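You operate a simulated robot arm through the tools that you are given. There is no shell and no other tool.

You are at the controls of a simulated robot arm. One attempt, no reset.

## Task
Clamp the pink-edged disc in the buffer slide, buff it until the green lamp lights, then switch off.

Only the result counts: the job must be done as asked and must still hold three seconds after the hand-in. Knocking over, shifting, dropping, spilling or breaking anything else fails it.

## Robot
A 6-joint arm with a two-finger gripper, fixed in place. Base frame: the origin is at the foot of the arm, x ahead of it, y to its left, z up; the work surface is at about z = 850. Units: mm, degrees, N and s.
With the tool pointing down near the work surface it reaches from about 140 to 680 mm from the base axis. Its first joint turns from -66.0 to 66.0 degrees. Payload 2.45 kg.
The TCP is the grasp point between the finger pads, 30 mm short of the fingertips. In the tool frame z runs along the fingers and y along their closing line. Largest opening 106 mm; the body of the gripper starts 79 mm behind the TCP.
Orientation is that of the tool frame in the base frame, as a unit quaternion [w, x, y, z]. With the fingers straight down and closing along the base's y, the tool's x points along the base's -x, its y along +y and its z along -z.

## Interface
- The arm moves only by the tool arm_command. Its argument "deltas" is a list of rows, each an object of numbers (a shift or turn left out is 0, a gripper value left out holds the last): "dx", "dy", "dz": the shift along the tool's x, y, z in units of 30 mm (1.0 is 30 mm); "rx", "ry", "rz": the turn, a rotation vector about the tool's x, y, z in units of 6 degrees (1.0 is 6 degrees). In form: [{"dx": .., "dy": .., "dz": .., "rx": .., "ry": .., "rz": ..}, ...]. A call has 1 to 20 rows; each row shifts and turns the commanded pose from where the row before left it, along the tool's axes as they then stand. "gripper" is the opening, from 0 (shut) to 1 (fully open), set as the call begins (left out, the last holds). A call with a number of a shift or a turn outside -1 to 1 is refused whole. Each row takes 0.2 s and may step no farther than 50 mm and 8.6 degrees from the row before; otherwise, or with a gripper value out of range, the whole call is refused. Where a pose cannot be reached the arm comes as near as it can. A force on the tool above 40 N (or 10 N above the force at the start of the call, whichever is more), or a blocked arm, ends the call early, and 0.2 s more pass. Each finger travels about 153 mm/s and halts on what it meets, pressing with about 44 N; the grip force reading is that of the motor and also rises with nothing between the fingers. The clock runs only during rows and for 0.2 s after the last one: add rows that do not move to give the fingers time. The reply holds the time, the measured pose of the TCP, the force on the tool along the base axes, the opening and the grip force, in the units named above and with some noise, with the torque about the TCP (base axes, N m) and any sound that the robot's microphone picked up, and new pictures: "views" is both (left out), scene, wrist or none.
- Cameras (640 x 400 px; columns grow to the right, rows downward): "scene" is fixed at [68.8, 427, 1402.9]; the picture's right is [-0.62, -0.78, 0.00], its down [-0.45, 0.36, -0.82] and it looks along [0.64, -0.51, -0.58] (base axes); focal length 250 px, centre (320, 200). "wrist" rides on the gripper at [76, -2, -106] in the tool frame; the picture's right is [0.02, 1.00, 0.00], its down [-0.78, 0.02, -0.62] and it looks along [-0.62, 0.01, 0.78] (tool axes); focal length 247 px, centre (320, 200). There is no depth. A picture from a camera that has moved, and an enlarged one, comes with that camera's place and axes in the base frame and with its lens.
- inspect(camera, box): a new picture of the part [left, top, right, bottom] of that camera's present view, enlarged. No time passes.
- close_job(): hands the job in; it is judged then, once.

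Nothing tells you positions but the pictures and the camera data. Unless the task says otherwise, let go and move clear before handing in.

The tools are called after ">>>" as a command line: name --argument value ..., lists and objects as JSON in quotes. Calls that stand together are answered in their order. arm_command: Moves the arm, as the interface text tells. Its arguments: {"type":"object","properties":{"deltas":{"type":"array"},"gripper":{"type":"number"},"views":{"type":"string","enum":["both","scene","wrist","none"]}},"required":["deltas"]} The other tools are called the same way: inspect (camera, box) takes an enlarged picture of a part of a camera's view; close_job () hands the job in.

At the start:

```text
t: 0.0
tool_pos: [307.9, 250.9, 1275.4]
tool_rot: [0.0, -0.001, 1.0, -0.001]
wrist_force: [-0.4, -0.2, 0.3]
moment: [0.02, 0.01, -0.01]
grip_width: 106.2
gripper_force: 0.0
```

scene: 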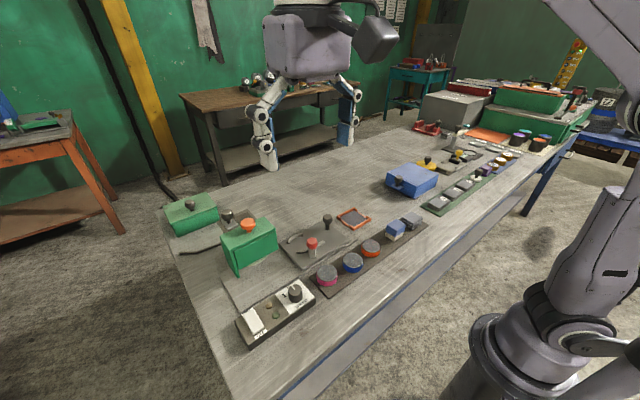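
wrist: 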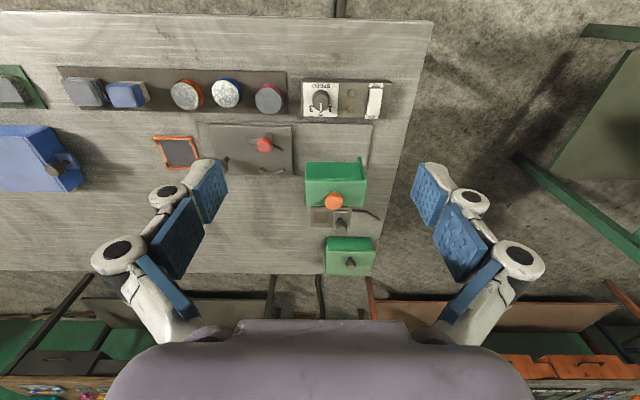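

I see a bench with a green buffer machine, a slide with a red-knob clamp, a row of discs (pink-, blue- and orange-edged) and a control box with a dial and a lamp. I'll take enlarged views before moving.

>>> inspect --camera "scene" --box '[150, 180, 350, 350]'

>>> inspect --camera "wrist" --box '[280, 60, 440, 180]'

>>> inspect --camera "wrist" --box '[140, 60, 300, 180]'

>>> inspect --camera "wrist" --box '[280, 150, 440, 280]'

>>> inspect --camera "scene" --box '[330, 110, 560, 250]'

```text
2.35 times, centred on (250, 265) of scene
camera zoom: at [68.8, 427.0, 1402.9], right [-0.62, -0.78, 0.0], down [-0.45, 0.36, -0.82], along [0.64, -0.51, -0.58], focal length 587 px, centre (485, 47)
```

zoom: 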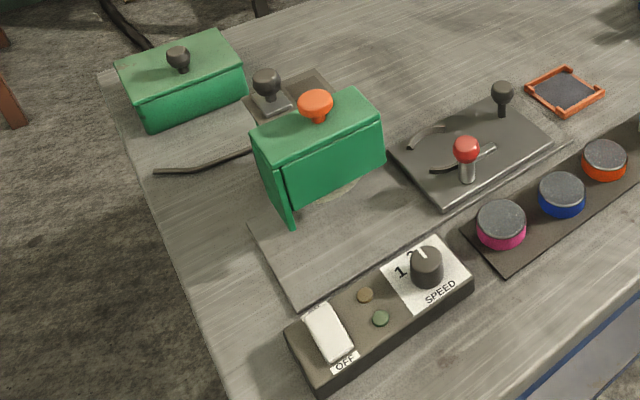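

```text
3.33 times, centred on (360, 120) of wrist
camera zoom: at [230.1, 247.2, 1382.8], right [-0.02, 1.0, 0.0], down [0.78, 0.02, 0.62], along [0.62, 0.01, -0.78], focal length 823 px, centre (187, 467)
```

zoom: 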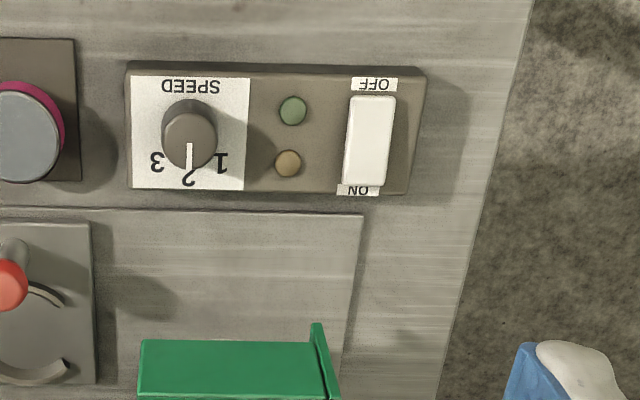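

```text
3.33 times, centred on (220, 120) of wrist
camera zoom: at [230.1, 247.2, 1382.8], right [-0.02, 1.0, 0.0], down [0.78, 0.02, 0.62], along [0.62, 0.01, -0.78], focal length 823 px, centre (653, 467)
```

zoom: 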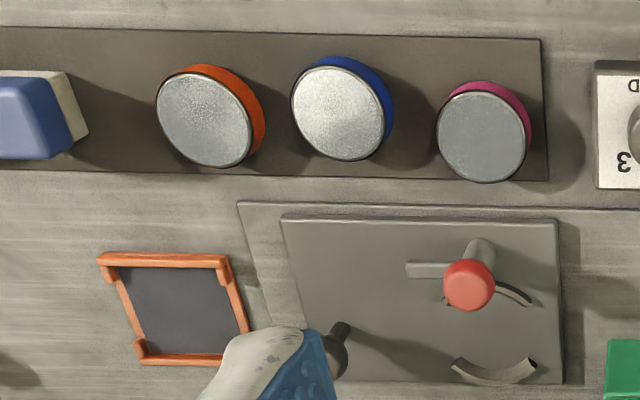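

```text
3.08 times, centred on (360, 215) of wrist
camera zoom: at [230.1, 247.2, 1382.8], right [-0.02, 1.0, 0.0], down [0.78, 0.02, 0.62], along [0.62, 0.01, -0.78], focal length 760 px, centre (197, 154)
```

zoom: 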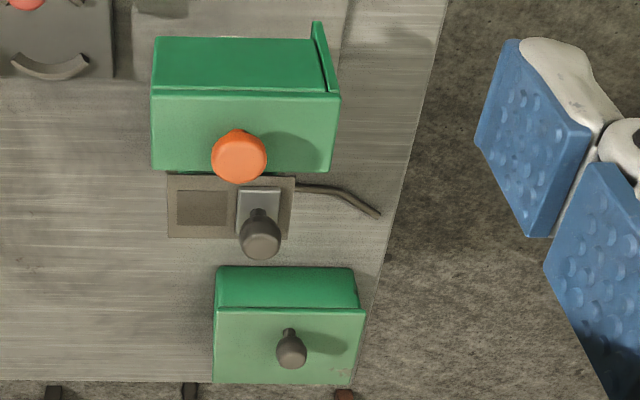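

```text
2.78 times, centred on (445, 180) of scene
camera zoom: at [68.8, 427.0, 1402.9], right [-0.62, -0.78, 0.0], down [-0.45, 0.36, -0.82], along [0.64, -0.51, -0.58], focal length 694 px, centre (-28, 256)
```

zoom: 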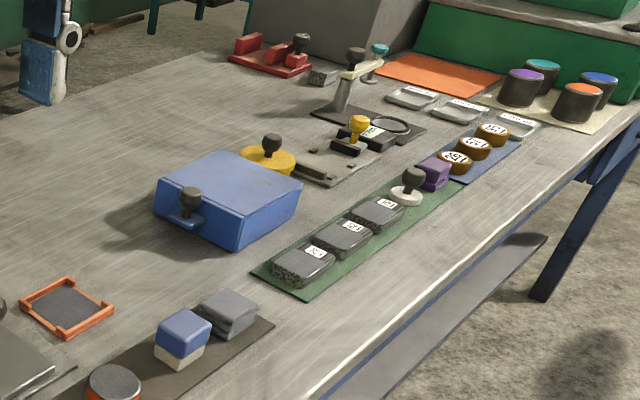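

The disc rack, slide plate, hood and control box are all on the near-left part of the bench, with the pink disc at about (386, 147, 870). I'll lower the arm towards the slide for a closer look before touching anything.

>>> arm_command --deltas '[{"dx": -0.09, "dy": -0.59, "dz": 0.83}, {"dx": -0.09, "dy": -0.59, "dz": 0.83}, {"dx": -0.09, "dy": -0.59, "dz": 0.83}, {"dx": -0.09, "dy": -0.59, "dz": 0.83}, {"dx": -0.09, "dy": -0.59, "dz": 0.83}, {"dx": -0.09, "dy": -0.59, "dz": 0.83}, {"dx": -0.09, "dy": -0.59, "dz": 0.83}, {"dx": -0.09, "dy": -0.59, "dz": 0.83}]' --gripper 1.0

```text
t: 1.8
tool_pos: [327.8, 109.8, 1077.7]
tool_rot: [0.001, 0.001, 1.0, 0.0]
wrist_force: [0.1, -0.2, 0.5]
moment: [-0.01, -0.05, -0.01]
grip_width: 105.7
gripper_force: 0.0
camera wrist: at [250.8, 106.0, 1184.3], right [-0.02, 1.0, 0.0], down [0.78, 0.02, 0.62], along [0.62, 0.01, -0.78], focal length 247 px, centre (320, 200)
```

scene: 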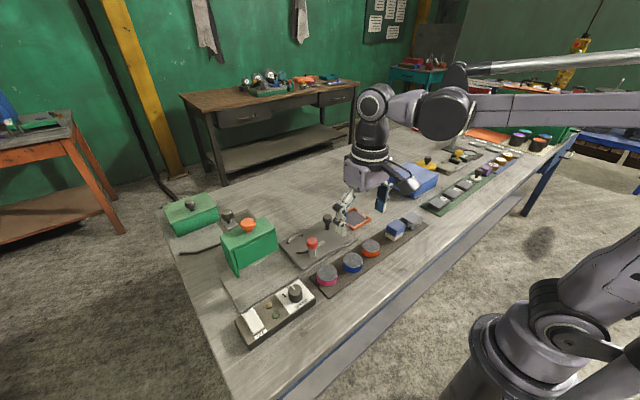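
wrist: 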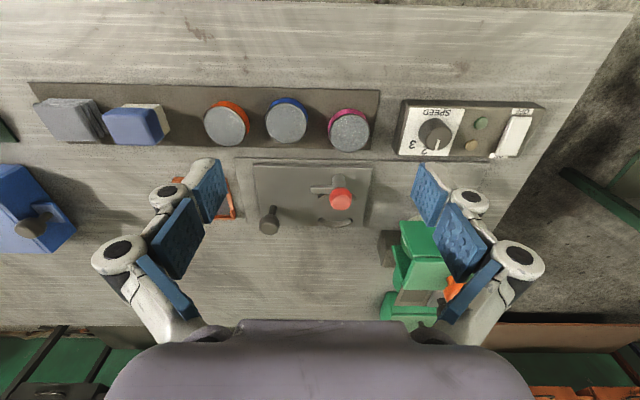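

>>> inspect --camera "wrist" --box '[230, 140, 390, 250]'

>>> inspect --camera "wrist" --box '[360, 200, 480, 330]'

>>> inspect --camera "wrist" --box '[380, 80, 560, 180]'

>>> inspect --camera "scene" --box '[160, 190, 280, 280]'

>>> inspect --camera "scene" --box '[270, 195, 390, 285]'

>>> inspect --camera "scene" --box '[225, 265, 345, 355]'

```text
3.64 times, centred on (310, 195) of wrist
camera zoom: at [250.8, 106.0, 1184.3], right [-0.02, 1.0, 0.0], down [0.78, 0.02, 0.62], along [0.62, 0.01, -0.78], focal length 898 px, centre (356, 218)
```

zoom: 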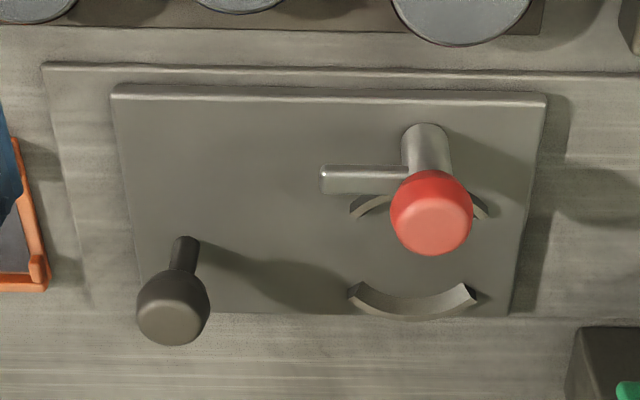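

```text
3.08 times, centred on (420, 265) of wrist
camera zoom: at [250.8, 106.0, 1184.3], right [-0.02, 1.0, 0.0], down [0.78, 0.02, 0.62], along [0.62, 0.01, -0.78], focal length 760 px, centre (12, 0)
```

zoom: 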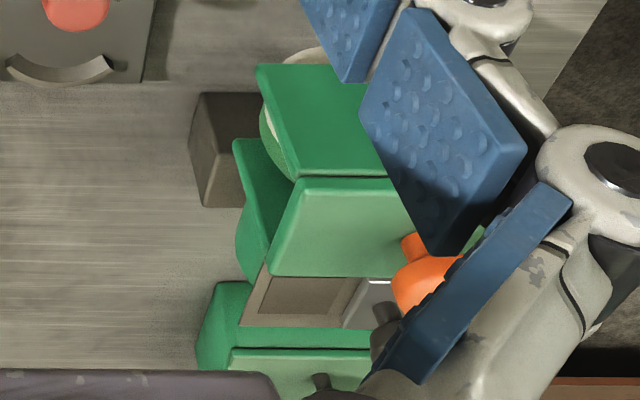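

```text
3.56 times, centred on (470, 130) of wrist
camera zoom: at [250.8, 106.0, 1184.3], right [-0.02, 1.0, 0.0], down [0.78, 0.02, 0.62], along [0.62, 0.01, -0.78], focal length 878 px, centre (-213, 449)
```

zoom: 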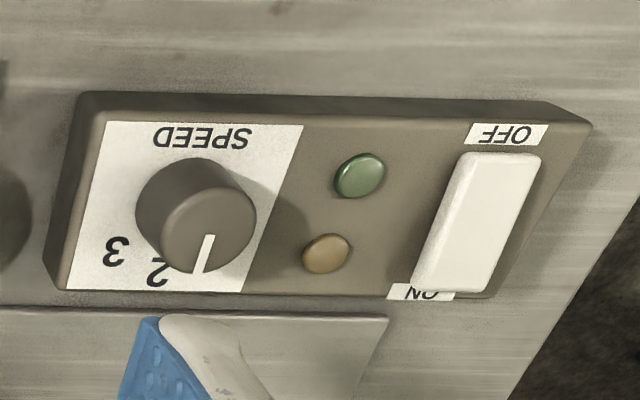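

```text
4.44 times, centred on (220, 235) of scene
camera zoom: at [68.8, 427.0, 1402.9], right [-0.62, -0.78, 0.0], down [-0.45, 0.36, -0.82], along [0.64, -0.51, -0.58], focal length 1109 px, centre (764, 44)
```

zoom: 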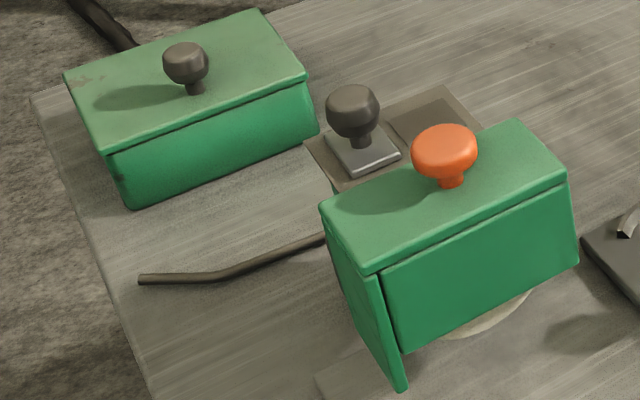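

```text
4.44 times, centred on (330, 240) of scene
camera zoom: at [68.8, 427.0, 1402.9], right [-0.62, -0.78, 0.0], down [-0.45, 0.36, -0.82], along [0.64, -0.51, -0.58], focal length 1109 px, centre (276, 22)
```

zoom: 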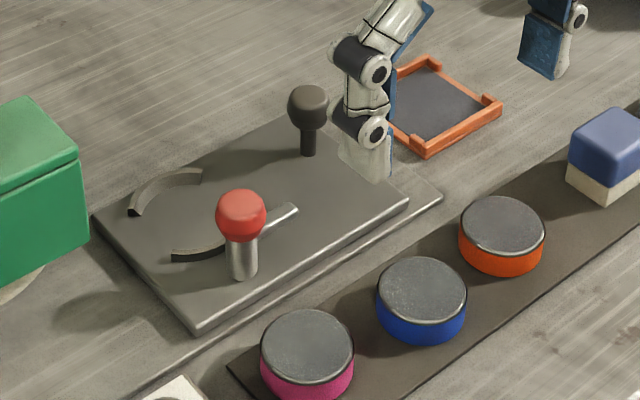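

```text
4.44 times, centred on (285, 310) of scene
camera zoom: at [68.8, 427.0, 1402.9], right [-0.62, -0.78, 0.0], down [-0.45, 0.36, -0.82], along [0.64, -0.51, -0.58], focal length 1109 px, centre (476, -289)
```

zoom: 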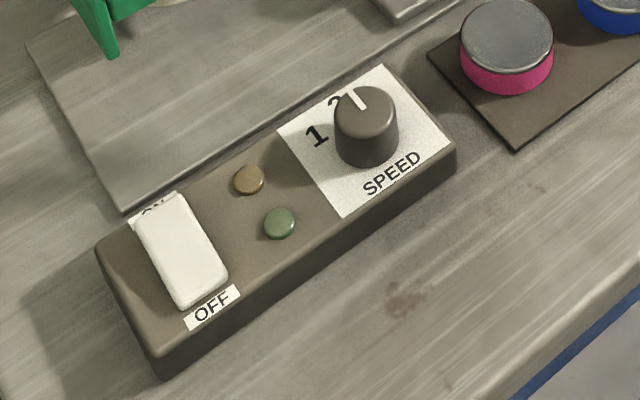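

The pocket between the two curved jaws sits at about (523, 137). Next to it is a red-ball post with a side bar, and the hood with the buffing wheel is at about (525, 280). I'll turn the wrist so the camera looks along the slide towards the hood and shows how the clamp and wheel work.

>>> arm_command --deltas '[{"dx": -0.955, "dy": -0.612, "dz": 0.378}, {"dx": -0.955, "dy": -0.612, "dz": 0.378}, {"dx": -0.955, "dy": -0.612, "dz": 0.378}, {"dx": -0.955, "dy": -0.612, "dz": 0.378}, {"dx": -0.955, "dy": -0.612, "dz": 0.378}, {"dx": -0.955, "dy": -0.612, "dz": 0.378}, {"rz": -1}, {"rz": -1}, {"rz": -1}, {"rz": -1}, {"rz": -1}, {"rz": -1}, {"rz": -1}, {"rz": -1}, {"rz": -1}, {"rz": -1}, {"rz": -1}, {"rz": -1}, {"rz": -1}, {"rz": -1}]'

```text
t: 6.0
tool_pos: [501.4, -1.5, 1008.6]
tool_rot: [0.0, -0.67, 0.742, 0.0]
wrist_force: [0.5, 0.6, 0.6]
moment: [-0.01, -0.01, 0.02]
grip_width: 105.9
gripper_force: 0.1
camera wrist: at [494.3, -79.1, 1115.9], right [-1.0, 0.08, 0.0], down [0.06, 0.78, 0.62], along [0.05, 0.62, -0.78], focal length 247 px, centre (320, 200)
```

scene: 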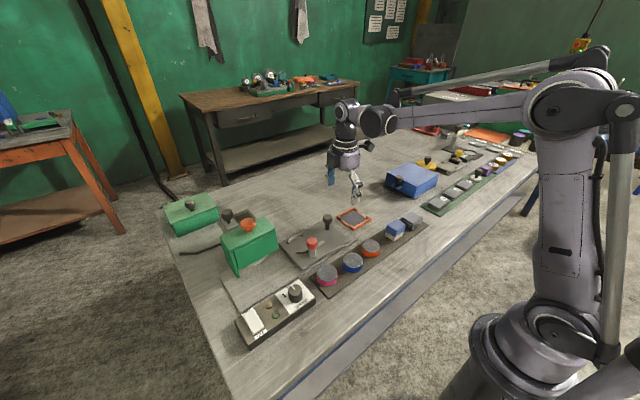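
wrist: 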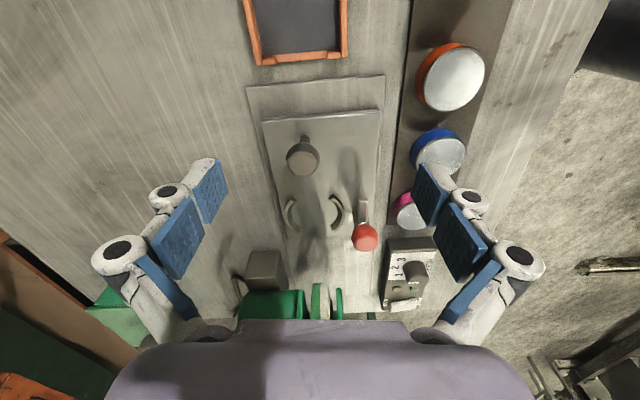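

The gripper body hides the hood from here. I'll tilt the tool to get a shallower look along the slide and under the hood.

>>> arm_command --deltas '[{"ry": -1}, {"ry": -1}, {"ry": -1}, {"ry": -1}, {"ry": -1}]' --views "wrist"

```text
t: 7.2
tool_pos: [500.2, -0.9, 1010.8]
tool_rot: [0.194, -0.646, 0.718, 0.173]
wrist_force: [0.2, -0.1, -0.2]
moment: [0.03, 0.01, 0.01]
grip_width: 106.1
gripper_force: 0.0
camera wrist: at [489.4, -121.5, 1063.7], right [-1.0, 0.09, -0.01], down [0.02, 0.37, 0.93], along [0.08, 0.93, -0.37], focal length 247 px, centre (320, 200)
```

wrist: 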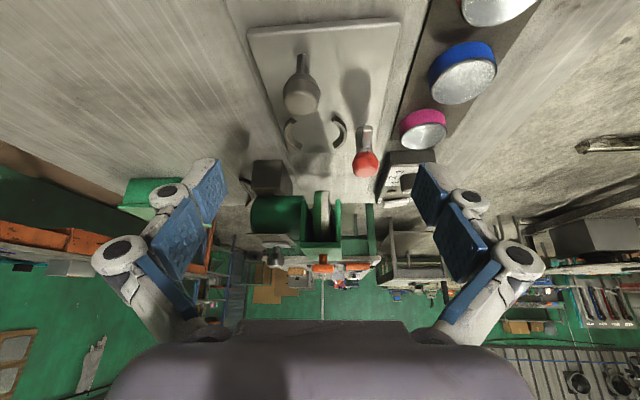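

>>> inspect --camera "wrist" --box '[230, 100, 400, 210]'

>>> inspect --camera "wrist" --box '[230, 150, 400, 290]'

```text
3.64 times, centred on (315, 155) of wrist
camera zoom: at [489.4, -121.5, 1063.7], right [-1.0, 0.09, -0.01], down [0.02, 0.37, 0.93], along [0.08, 0.93, -0.37], focal length 898 px, centre (338, 364)
```

zoom: 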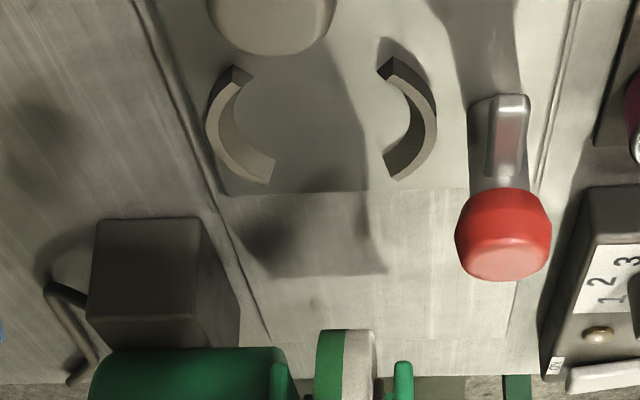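

```text
2.86 times, centred on (315, 220) of wrist
camera zoom: at [489.4, -121.5, 1063.7], right [-1.0, 0.09, -0.01], down [0.02, 0.37, 0.93], along [0.08, 0.93, -0.37], focal length 706 px, centre (334, 143)
```

zoom: 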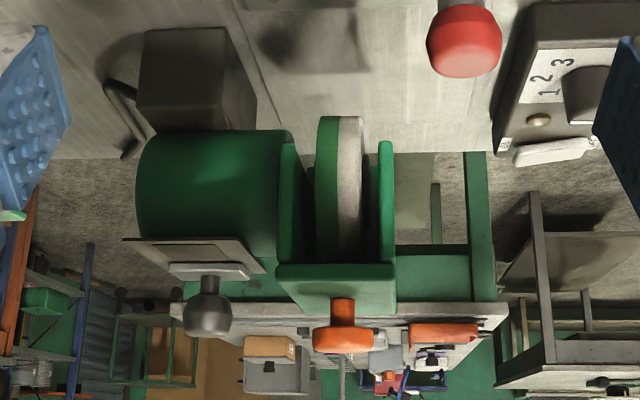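

The view now shows a vertical buff wheel under the hood, with its motor behind it. I'll zoom in hard on the clamp post, bar and jaws, and on the wheel.

>>> inspect --camera "wrist" --box '[335, 115, 395, 180]'

>>> inspect --camera "scene" --box '[285, 225, 345, 265]'

>>> inspect --camera "wrist" --box '[280, 175, 360, 230]'

>>> inspect --camera "wrist" --box '[270, 105, 360, 165]'

```text
6.15 times, centred on (365, 148) of wrist
camera zoom: at [489.4, -121.5, 1063.7], right [-1.0, 0.09, -0.01], down [0.02, 0.37, 0.93], along [0.08, 0.93, -0.37], focal length 1520 px, centre (43, 523)
```

zoom: 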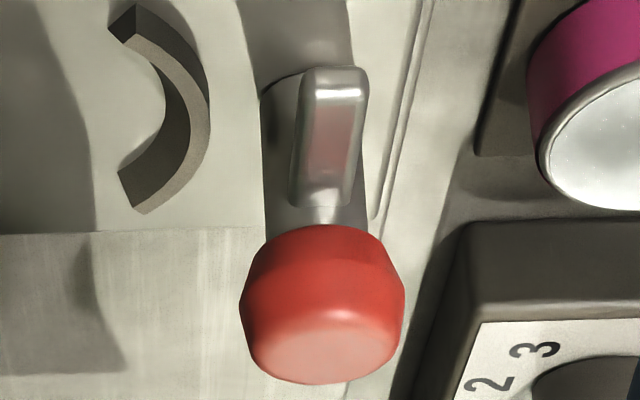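

```text
10.00 times, centred on (315, 245) of scene
camera zoom: at [68.8, 427.0, 1402.9], right [-0.62, -0.78, 0.0], down [-0.45, 0.36, -0.82], along [0.64, -0.51, -0.58], focal length 2495 px, centre (370, -250)
```

zoom: 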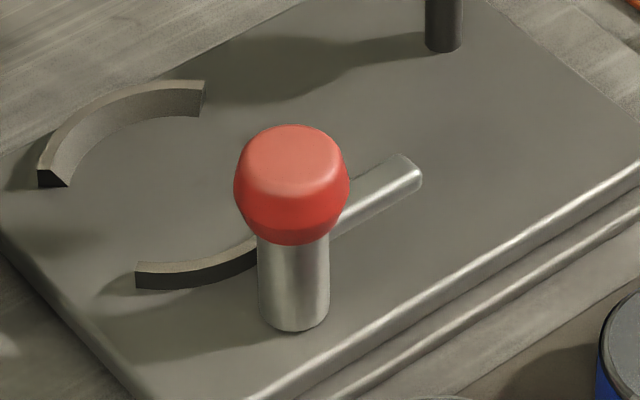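

```text
7.27 times, centred on (320, 202) of wrist
camera zoom: at [489.4, -121.5, 1063.7], right [-1.0, 0.09, -0.01], down [0.02, 0.37, 0.93], along [0.08, 0.93, -0.37], focal length 1796 px, centre (320, 182)
```

zoom: 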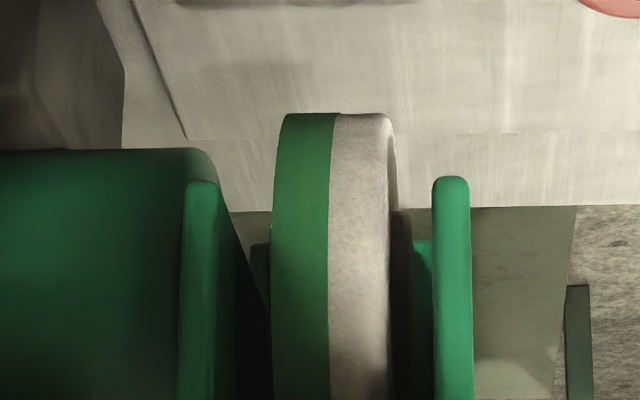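

```text
6.67 times, centred on (315, 135) of wrist
camera zoom: at [489.4, -121.5, 1063.7], right [-1.0, 0.09, -0.01], down [0.02, 0.37, 0.93], along [0.08, 0.93, -0.37], focal length 1646 px, centre (353, 633)
```

zoom: 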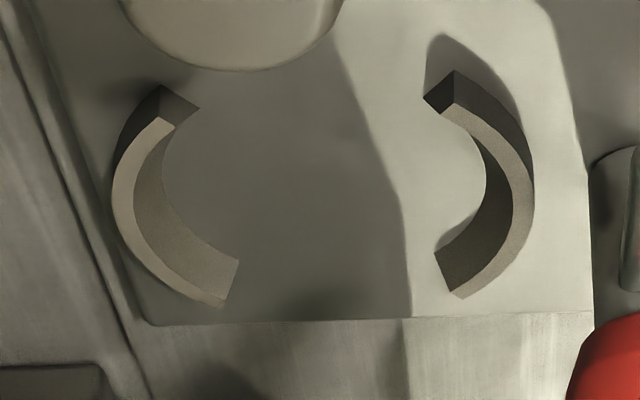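

The jaws form a pocket at about (520, 138) on a plate whose top is near z = 860, and a wheel about 30 mm wide hangs above the track at y≈285. The red knob's side bar points to -y and probably turns to clamp. I'll straighten the tool and go over the pink disc.

>>> arm_command --deltas '[{"ry": 1}, {"ry": 1}, {"ry": 1}, {"ry": 1}, {"ry": 1}, {"rz": 1}, {"rz": 1}, {"rz": 1}, {"rz": 1}, {"rz": 1}, {"rz": 1}, {"rz": 1}, {"rz": 1}, {"rz": 1}, {"rz": 1}, {"rz": 1}, {"rz": 1}, {"rz": 1}, {"rz": 1}]' --views "none"

>>> arm_command --deltas '[{"dx": 0.633, "dy": 0.817, "dz": 0.0}, {"dx": 0.633, "dy": 0.817, "dz": 0.0}, {"dx": 0.633, "dy": 0.817, "dz": 0.0}, {"dx": 0.633, "dy": 0.817, "dz": 0.3}, {"dx": 0.633, "dy": 0.817, "dz": 0.5}, {"dx": 0.633, "dy": 0.817, "dz": 0.5}, {}]' --gripper 0.7

```text
t: 11.2
tool_pos: [500.3, -1.5, 1009.2]
tool_rot: [0.0, 0.001, 1.0, -0.001]
wrist_force: [-0.6, 0.1, 0.3]
moment: [-0.01, -0.03, 0.01]
grip_width: 106.1
gripper_force: 0.0
```

```text
t: 12.8
tool_pos: [385.2, 146.6, 972.0]
tool_rot: [0.001, 0.0, 1.0, 0.001]
wrist_force: [-0.1, 0.1, 0.1]
moment: [0.02, 0.01, -0.05]
grip_width: 73.8
gripper_force: 0.0
camera wrist: at [309.2, 143.2, 1079.3], right [-0.02, 1.0, 0.0], down [0.78, 0.02, 0.62], along [0.62, 0.01, -0.78], focal length 247 px, centre (320, 200)
```

scene: 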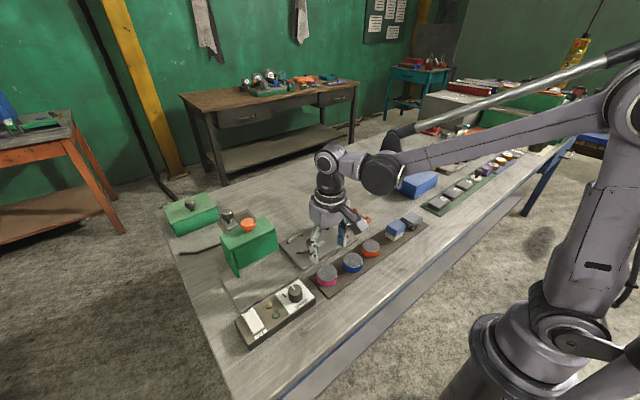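
wrist: 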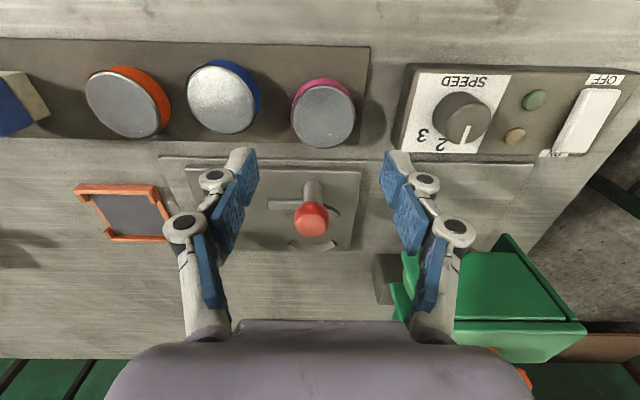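

>>> inspect --camera "wrist" --box '[270, 50, 390, 170]'

>>> inspect --camera "scene" --box '[305, 245, 385, 300]'

>>> inspect --camera "wrist" --box '[400, 50, 640, 180]'

```text
3.33 times, centred on (330, 110) of wrist
camera zoom: at [309.2, 143.2, 1079.3], right [-0.02, 1.0, 0.0], down [0.78, 0.02, 0.62], along [0.62, 0.01, -0.78], focal length 823 px, centre (287, 500)
```

zoom: 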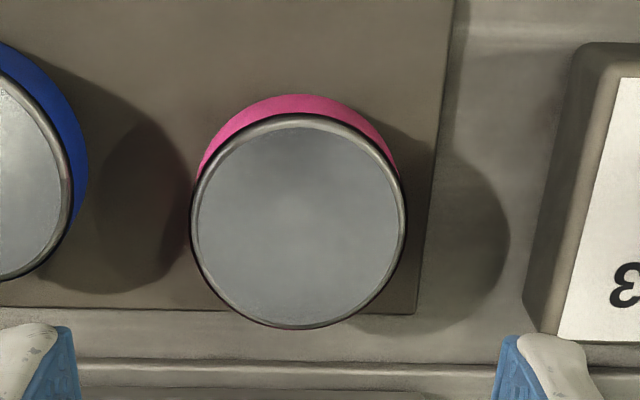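

```text
7.27 times, centred on (345, 272) of scene
camera zoom: at [68.8, 427.0, 1402.9], right [-0.62, -0.78, 0.0], down [-0.45, 0.36, -0.82], along [0.64, -0.51, -0.58], focal length 1815 px, centre (138, -327)
```

zoom: 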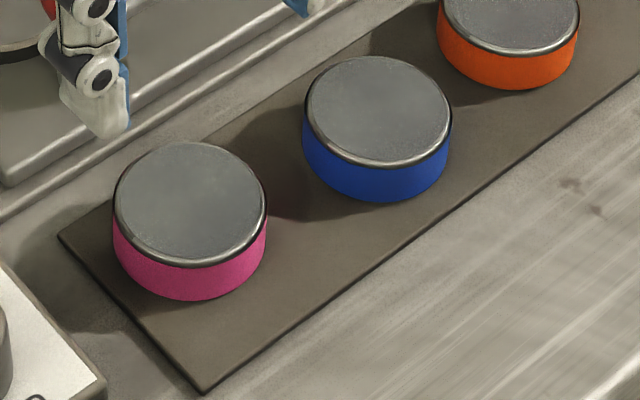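

```text
2.67 times, centred on (520, 115) of wrist
camera zoom: at [309.2, 143.2, 1079.3], right [-0.02, 1.0, 0.0], down [0.78, 0.02, 0.62], along [0.62, 0.01, -0.78], focal length 659 px, centre (-213, 427)
```

zoom: 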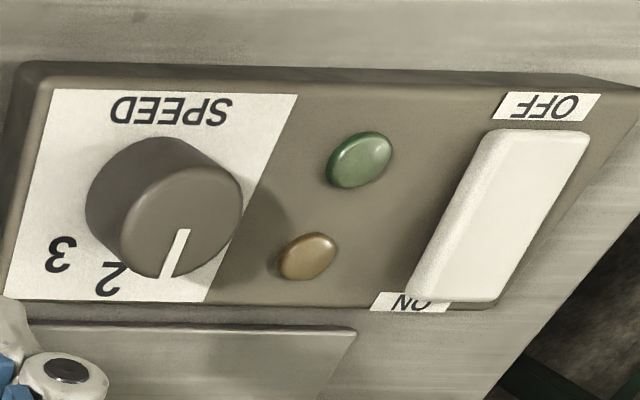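

The pink disc is about 56 mm across with its top near z = 868, centred at (386, 147.5), and the gripper is now over it. I'll lower to just above the rack and check before closing.

>>> arm_command --deltas '[{"dx": -0.02, "dy": 0.03, "dz": 0.7}, {"dz": 0.7}, {"dz": 0.7}, {"dz": 0.63}, {}]'

>>> inspect --camera "wrist" --box '[180, 0, 460, 175]'

>>> inspect --camera "scene" --box '[285, 225, 385, 300]'

```text
t: 14.0
tool_pos: [387.8, 145.4, 889.2]
tool_rot: [0.0, 0.0, 1.0, 0.0]
wrist_force: [-0.4, 0.0, 0.6]
moment: [0.01, 0.01, -0.01]
grip_width: 74.1
gripper_force: 0.1
camera wrist: at [310.8, 143.4, 995.7], right [-0.02, 1.0, 0.0], down [0.78, 0.02, 0.62], along [0.62, 0.01, -0.78], focal length 247 px, centre (320, 200)
```

scene: 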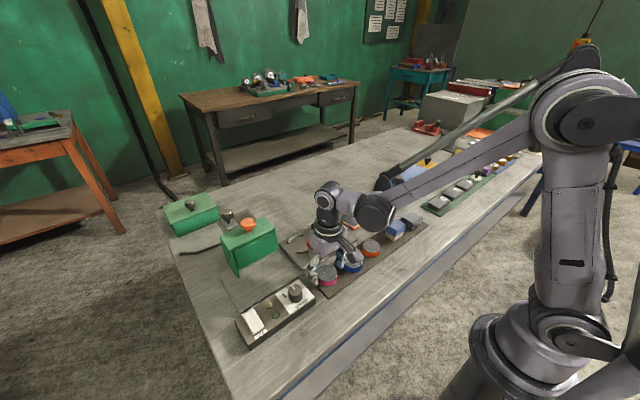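
wrist: 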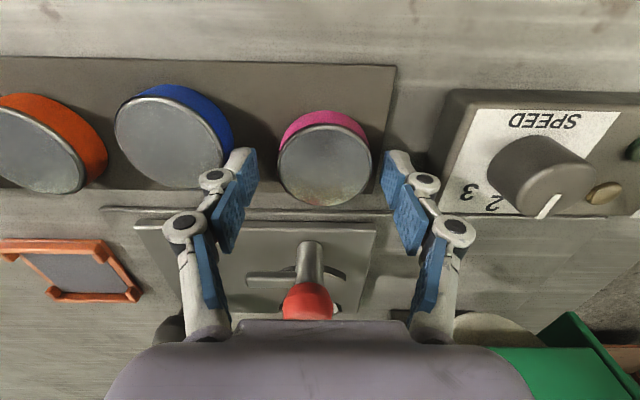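

```text
2.29 times, centred on (320, 88) of wrist
camera zoom: at [310.8, 143.4, 995.7], right [-0.02, 1.0, 0.0], down [0.78, 0.02, 0.62], along [0.62, 0.01, -0.78], focal length 564 px, centre (320, 457)
```

zoom: 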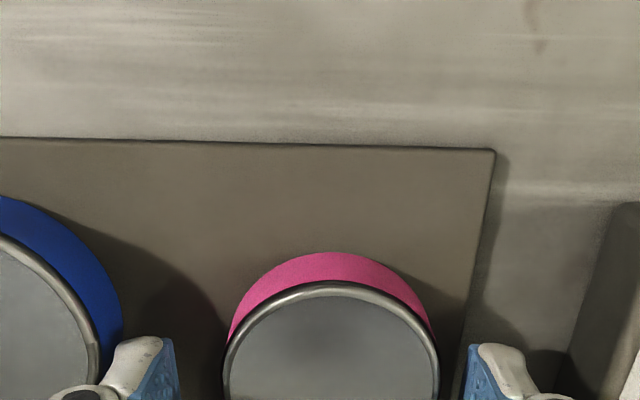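

```text
5.33 times, centred on (335, 262) of scene
camera zoom: at [68.8, 427.0, 1402.9], right [-0.62, -0.78, 0.0], down [-0.45, 0.36, -0.82], along [0.64, -0.51, -0.58], focal length 1331 px, centre (240, -133)
```

zoom: 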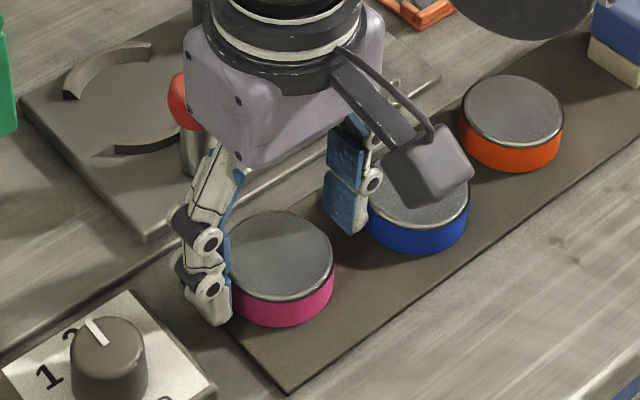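

The fingers straddle the disc with clearance on both sides. I'll go down 2 mm more, close, and lift.

>>> arm_command --deltas '[{"dz": 0.07}, {}]' --views "none"

>>> arm_command --deltas '[{}, {}, {}]' --gripper 0.0

```text
t: 14.6
tool_pos: [388.3, 144.1, 886.2]
tool_rot: [0.0, -0.001, 1.0, 0.001]
wrist_force: [-1.1, 0.4, 0.0]
moment: [0.03, 0.02, 0.0]
grip_width: 74.1
gripper_force: 0.0
```

```text
t: 15.4
tool_pos: [387.3, 147.0, 886.3]
tool_rot: [0.0, -0.001, 1.0, 0.001]
wrist_force: [0.3, 10.0, 7.3]
moment: [0.55, 0.15, -0.1]
grip_width: 53.3
gripper_force: 44.0
camera wrist: at [310.6, 143.7, 993.5], right [-0.02, 1.0, 0.0], down [0.78, 0.02, 0.62], along [0.62, 0.02, -0.78], focal length 247 px, centre (320, 200)
```

scene: 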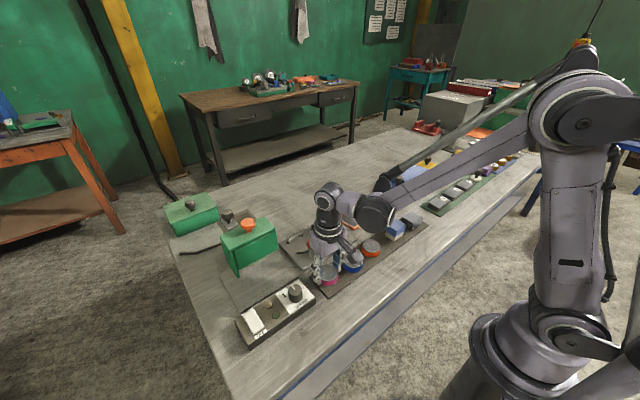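
wrist: 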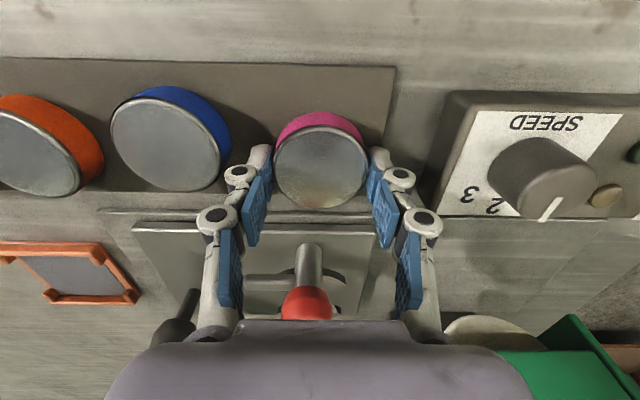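

The disc is gripped, with the opening reading 53 mm. I'll lift it straight up by about 100 mm.

>>> arm_command --deltas '[{"dz": -0.3}, {"dz": -0.7}, {"dz": -0.8}, {"dz": -0.8}, {"dz": -0.8}, {}]'

>>> inspect --camera "wrist" --box '[220, 90, 430, 290]'

>>> inspect --camera "scene" --box '[285, 205, 385, 290]'

```text
t: 16.8
tool_pos: [387.3, 145.1, 987.9]
tool_rot: [0.0, 0.0, 1.0, -0.001]
wrist_force: [0.3, 0.2, -3.9]
moment: [0.0, 0.02, 0.02]
grip_width: 53.1
gripper_force: 43.4
camera wrist: at [310.4, 143.7, 1095.8], right [-0.02, 1.0, 0.0], down [0.78, 0.02, 0.62], along [0.62, 0.01, -0.78], focal length 247 px, centre (320, 200)
```

scene: 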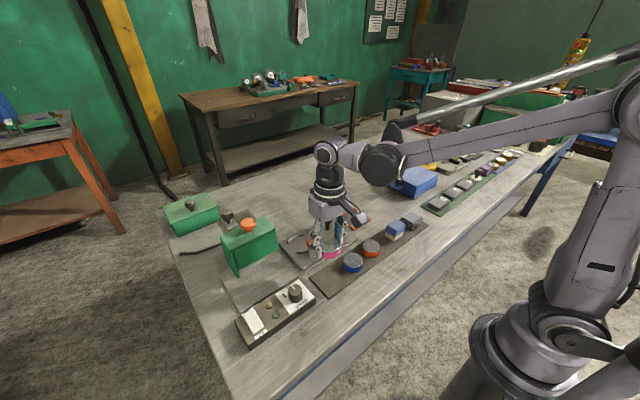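
wrist: 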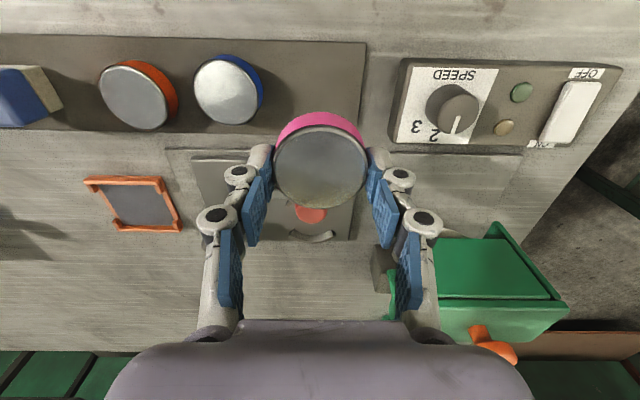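

```text
2.00 times, centred on (325, 190) of wrist
camera zoom: at [310.4, 143.7, 1095.8], right [-0.02, 1.0, 0.0], down [0.78, 0.02, 0.62], along [0.62, 0.01, -0.78], focal length 494 px, centre (310, 220)
```

zoom: 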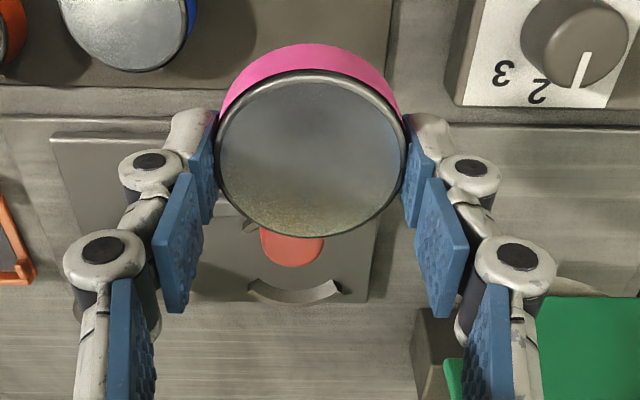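

```text
4.71 times, centred on (335, 248) of scene
camera zoom: at [68.9, 427.0, 1402.9], right [-0.62, -0.78, 0.0], down [-0.45, 0.36, -0.82], along [0.64, -0.51, -0.58], focal length 1174 px, centre (249, -24)
```

zoom: 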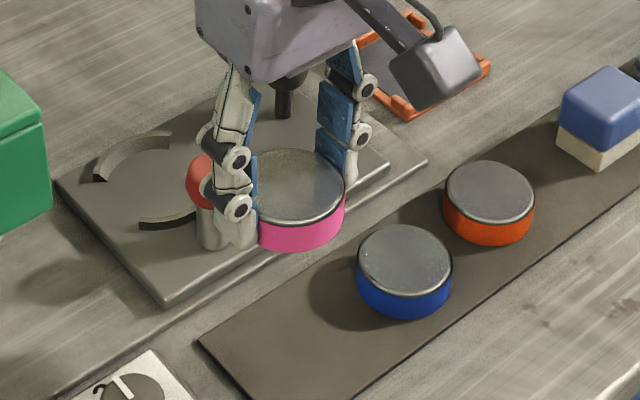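

The disc is level in the gripper. I'll carry it at this height over the ball post to above the pocket at about (519, 139) and check the alignment.

>>> arm_command --deltas '[{"dx": -0.735, "dy": -0.037}, {"dx": -0.735, "dy": -0.037}, {"dx": -0.735, "dy": -0.037}, {"dx": -0.735, "dy": -0.037}, {"dx": -0.735, "dy": -0.037}, {"dx": -0.735, "dy": -0.037}, {}]'

>>> inspect --camera "wrist" --box '[220, 90, 430, 250]'

>>> inspect --camera "scene" --box '[240, 180, 370, 280]'

```text
t: 18.4
tool_pos: [519.8, 139.5, 989.5]
tool_rot: [0.0, 0.0, 1.0, 0.0]
wrist_force: [-0.4, 0.3, -3.6]
moment: [0.01, 0.0, 0.02]
grip_width: 52.9
gripper_force: 43.6
camera wrist: at [442.8, 136.7, 1095.8], right [-0.02, 1.0, 0.0], down [0.78, 0.02, 0.62], along [0.62, 0.01, -0.78], focal length 247 px, centre (320, 200)
```

scene: 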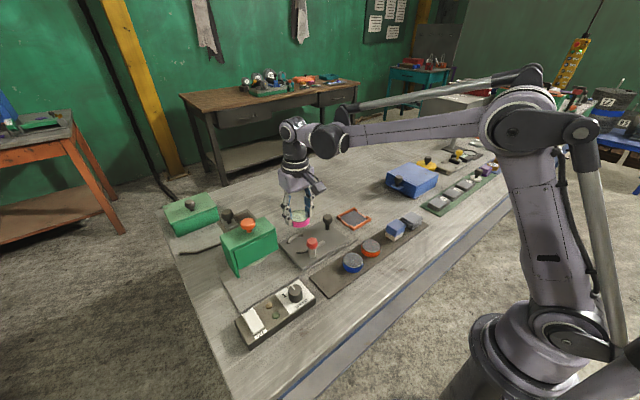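
wrist: 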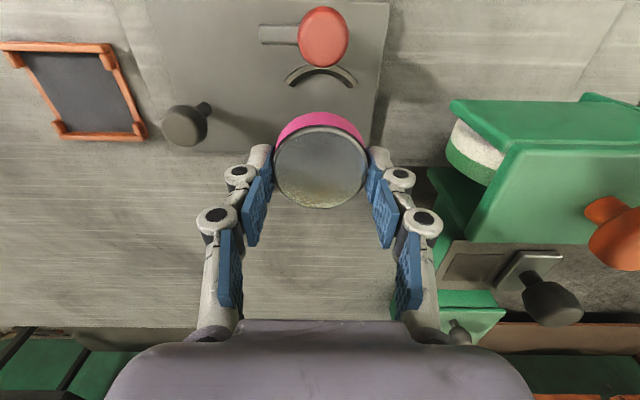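

```text
2.50 times, centred on (325, 170) of wrist
camera zoom: at [442.8, 136.7, 1095.8], right [-0.02, 1.0, 0.0], down [0.78, 0.02, 0.62], along [0.62, 0.01, -0.78], focal length 617 px, centre (308, 275)
```

zoom: 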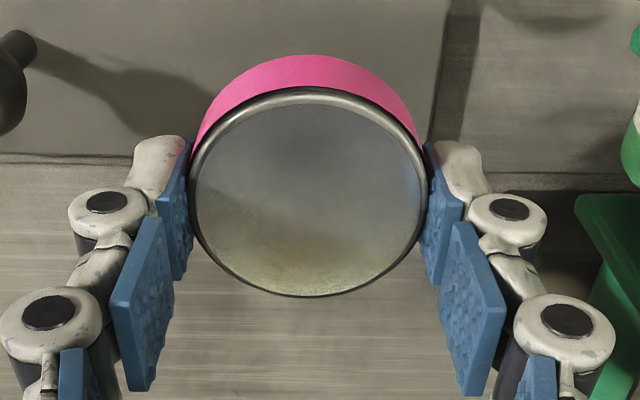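

```text
4.00 times, centred on (305, 230) of scene
camera zoom: at [68.9, 427.0, 1402.9], right [-0.62, -0.78, 0.0], down [-0.45, 0.36, -0.82], along [0.64, -0.51, -0.58], focal length 998 px, centre (380, 80)
```

zoom: 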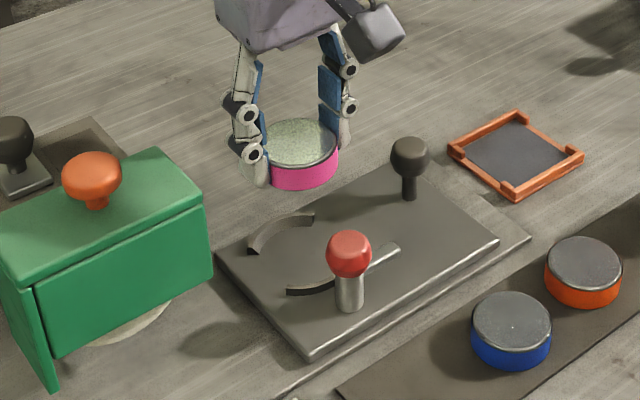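

>>> inspect --camera "wrist" --box '[240, 0, 400, 120]'

>>> inspect --camera "wrist" --box '[420, 90, 640, 340]'

>>> inspect --camera "scene" --box '[270, 205, 350, 265]'

```text
3.33 times, centred on (320, 60) of wrist
camera zoom: at [442.8, 136.7, 1095.8], right [-0.02, 1.0, 0.0], down [0.78, 0.02, 0.62], along [0.62, 0.01, -0.78], focal length 823 px, centre (320, 667)
```

zoom: 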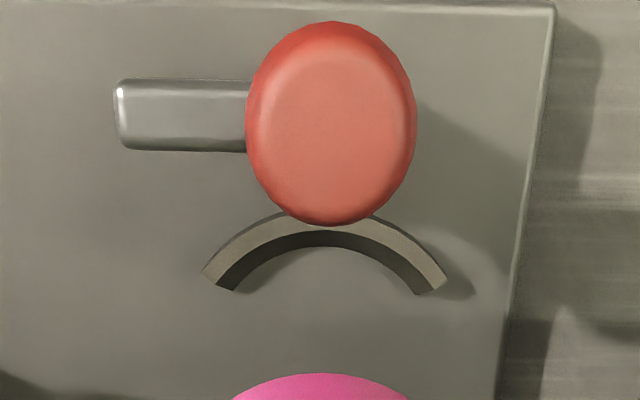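

```text
1.60 times, centred on (530, 215) of wrist
camera zoom: at [442.8, 136.7, 1095.8], right [-0.02, 1.0, 0.0], down [0.78, 0.02, 0.62], along [0.62, 0.01, -0.78], focal length 395 px, centre (-16, 176)
```

zoom: 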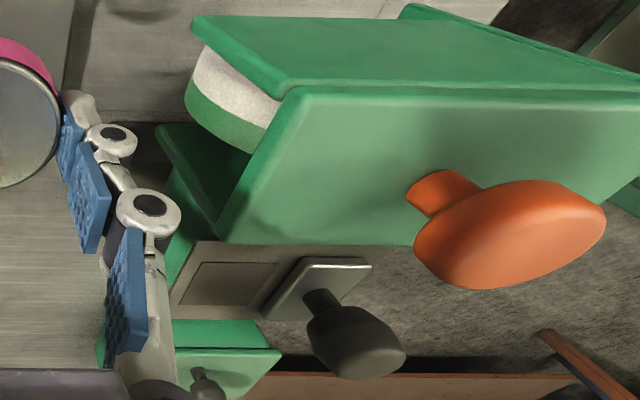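

```text
6.67 times, centred on (310, 235) of scene
camera zoom: at [68.9, 427.0, 1402.9], right [-0.62, -0.78, 0.0], down [-0.45, 0.36, -0.82], along [0.64, -0.51, -0.58], focal length 1664 px, centre (387, -33)
```

zoom: 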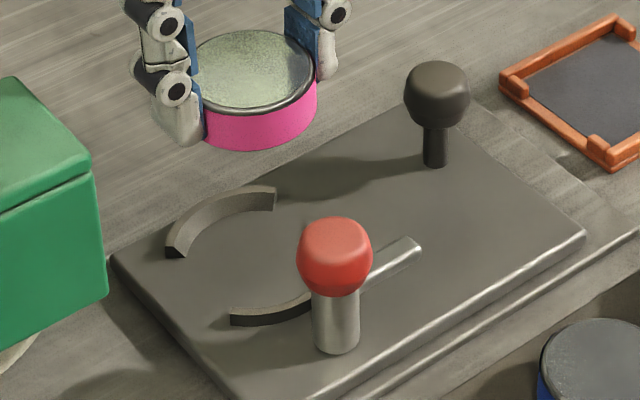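

The disc sits centred over the pocket, between jaws spaced about 70 mm apart, with the fingers lined up in the gaps between the jaw tips. I'll lower to just above the plate and check.

>>> arm_command --deltas '[{"dz": 0.7}, {"dz": 0.7}, {"dz": 0.7}, {"dz": 0.6}, {}]'

>>> inspect --camera "wrist" --box '[220, 60, 430, 240]'

>>> inspect --camera "scene" --box '[270, 205, 350, 265]'

```text
t: 19.6
tool_pos: [519.6, 139.1, 907.5]
tool_rot: [-0.001, -0.001, 1.0, 0.0]
wrist_force: [-0.3, 0.0, -2.9]
moment: [-0.01, -0.01, 0.0]
grip_width: 52.9
gripper_force: 44.4
camera wrist: at [443.5, 136.5, 1014.0], right [-0.02, 1.0, 0.0], down [0.78, 0.02, 0.62], along [0.62, 0.01, -0.78], focal length 247 px, centre (320, 200)
```

scene: 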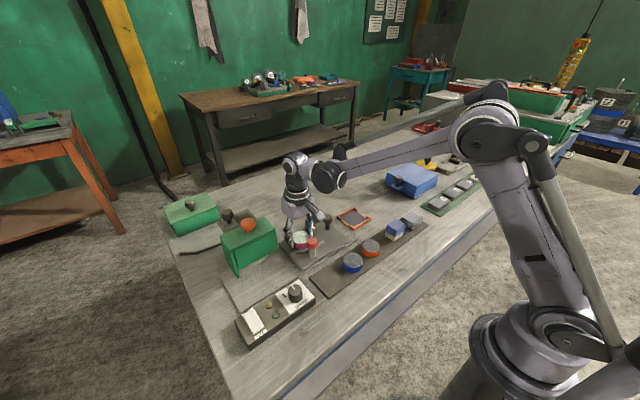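
wrist: 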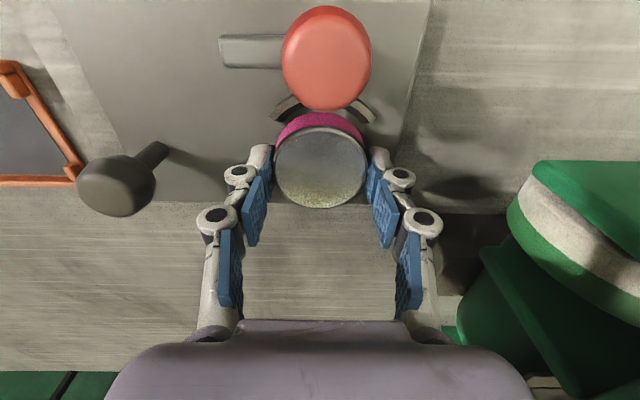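

```text
2.22 times, centred on (325, 150) of wrist
camera zoom: at [443.5, 136.5, 1014.0], right [-0.02, 1.0, 0.0], down [0.78, 0.02, 0.62], along [0.62, 0.01, -0.78], focal length 549 px, centre (309, 311)
```

zoom: 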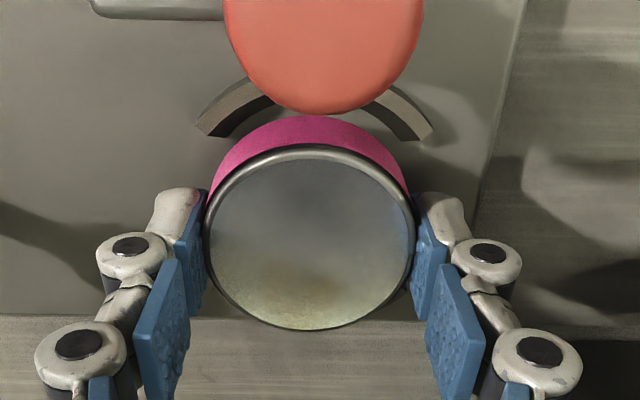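

```text
6.67 times, centred on (310, 235) of scene
camera zoom: at [68.9, 427.0, 1402.9], right [-0.62, -0.78, 0.0], down [-0.45, 0.36, -0.82], along [0.64, -0.51, -0.58], focal length 1664 px, centre (387, -33)
```

zoom: 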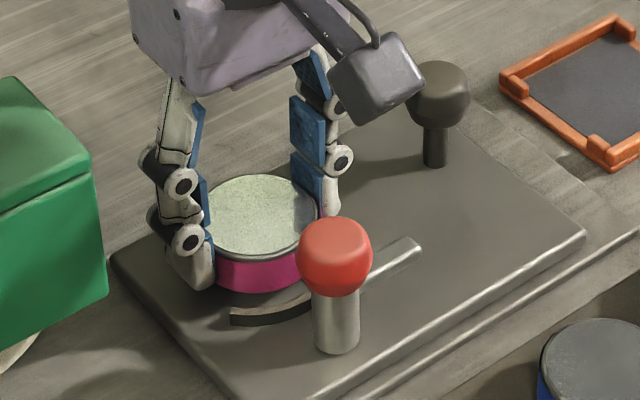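

The disc is well aligned in the pocket, about 12 mm above the plate. I'll lower in small steps and watch the force.

>>> arm_command --deltas '[{"dz": 0.13}, {"dz": 0.13}, {}]' --views "none"

>>> arm_command --deltas '[{"dz": 0.06}, {}]' --views "none"

>>> arm_command --deltas '[{"dz": 0.05}, {}]' --views "none"

```text
t: 20.4
tool_pos: [519.8, 138.0, 901.2]
tool_rot: [0.001, 0.0, 1.0, 0.001]
wrist_force: [2.9, 0.2, 26.6]
moment: [0.09, 0.35, 0.0]
grip_width: 53.0
gripper_force: 43.5
```

```text
t: 21.0
tool_pos: [520.0, 138.8, 898.3]
tool_rot: [0.001, 0.0, 1.0, 0.0]
wrist_force: [1.5, 0.2, 30.2]
moment: [0.05, -0.04, -0.02]
grip_width: 53.0
gripper_force: 44.0
```

```text
t: 21.6
tool_pos: [519.5, 138.7, 896.5]
tool_rot: [0.0, 0.0, 1.0, 0.0]
wrist_force: [-0.1, -1.1, 32.5]
moment: [-0.01, 0.06, 0.01]
grip_width: 53.0
gripper_force: 43.7
```

The force rose to about 30 N a little higher than I expected. I'll check whether the disc is flat on the plate or riding on a jaw.

>>> inspect --camera "wrist" --box '[220, 60, 430, 240]'

>>> inspect --camera "scene" --box '[280, 215, 330, 255]'

```text
2.22 times, centred on (325, 150) of wrist
camera zoom: at [442.8, 136.3, 1002.9], right [-0.02, 1.0, 0.0], down [0.78, 0.02, 0.62], along [0.62, 0.01, -0.78], focal length 549 px, centre (309, 311)
```

zoom: 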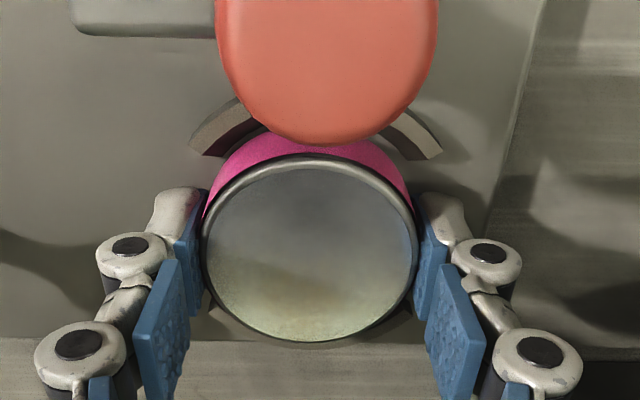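

```text
10.00 times, centred on (305, 235) of scene
camera zoom: at [68.3, 426.8, 1403.0], right [-0.62, -0.78, 0.0], down [-0.45, 0.36, -0.82], along [0.64, -0.51, -0.58], focal length 2495 px, centre (470, -150)
```

zoom: 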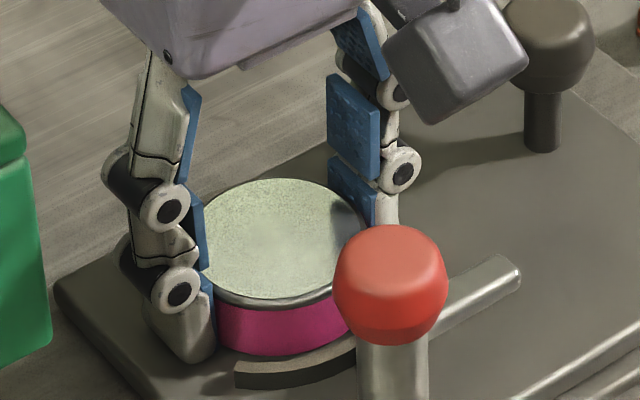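

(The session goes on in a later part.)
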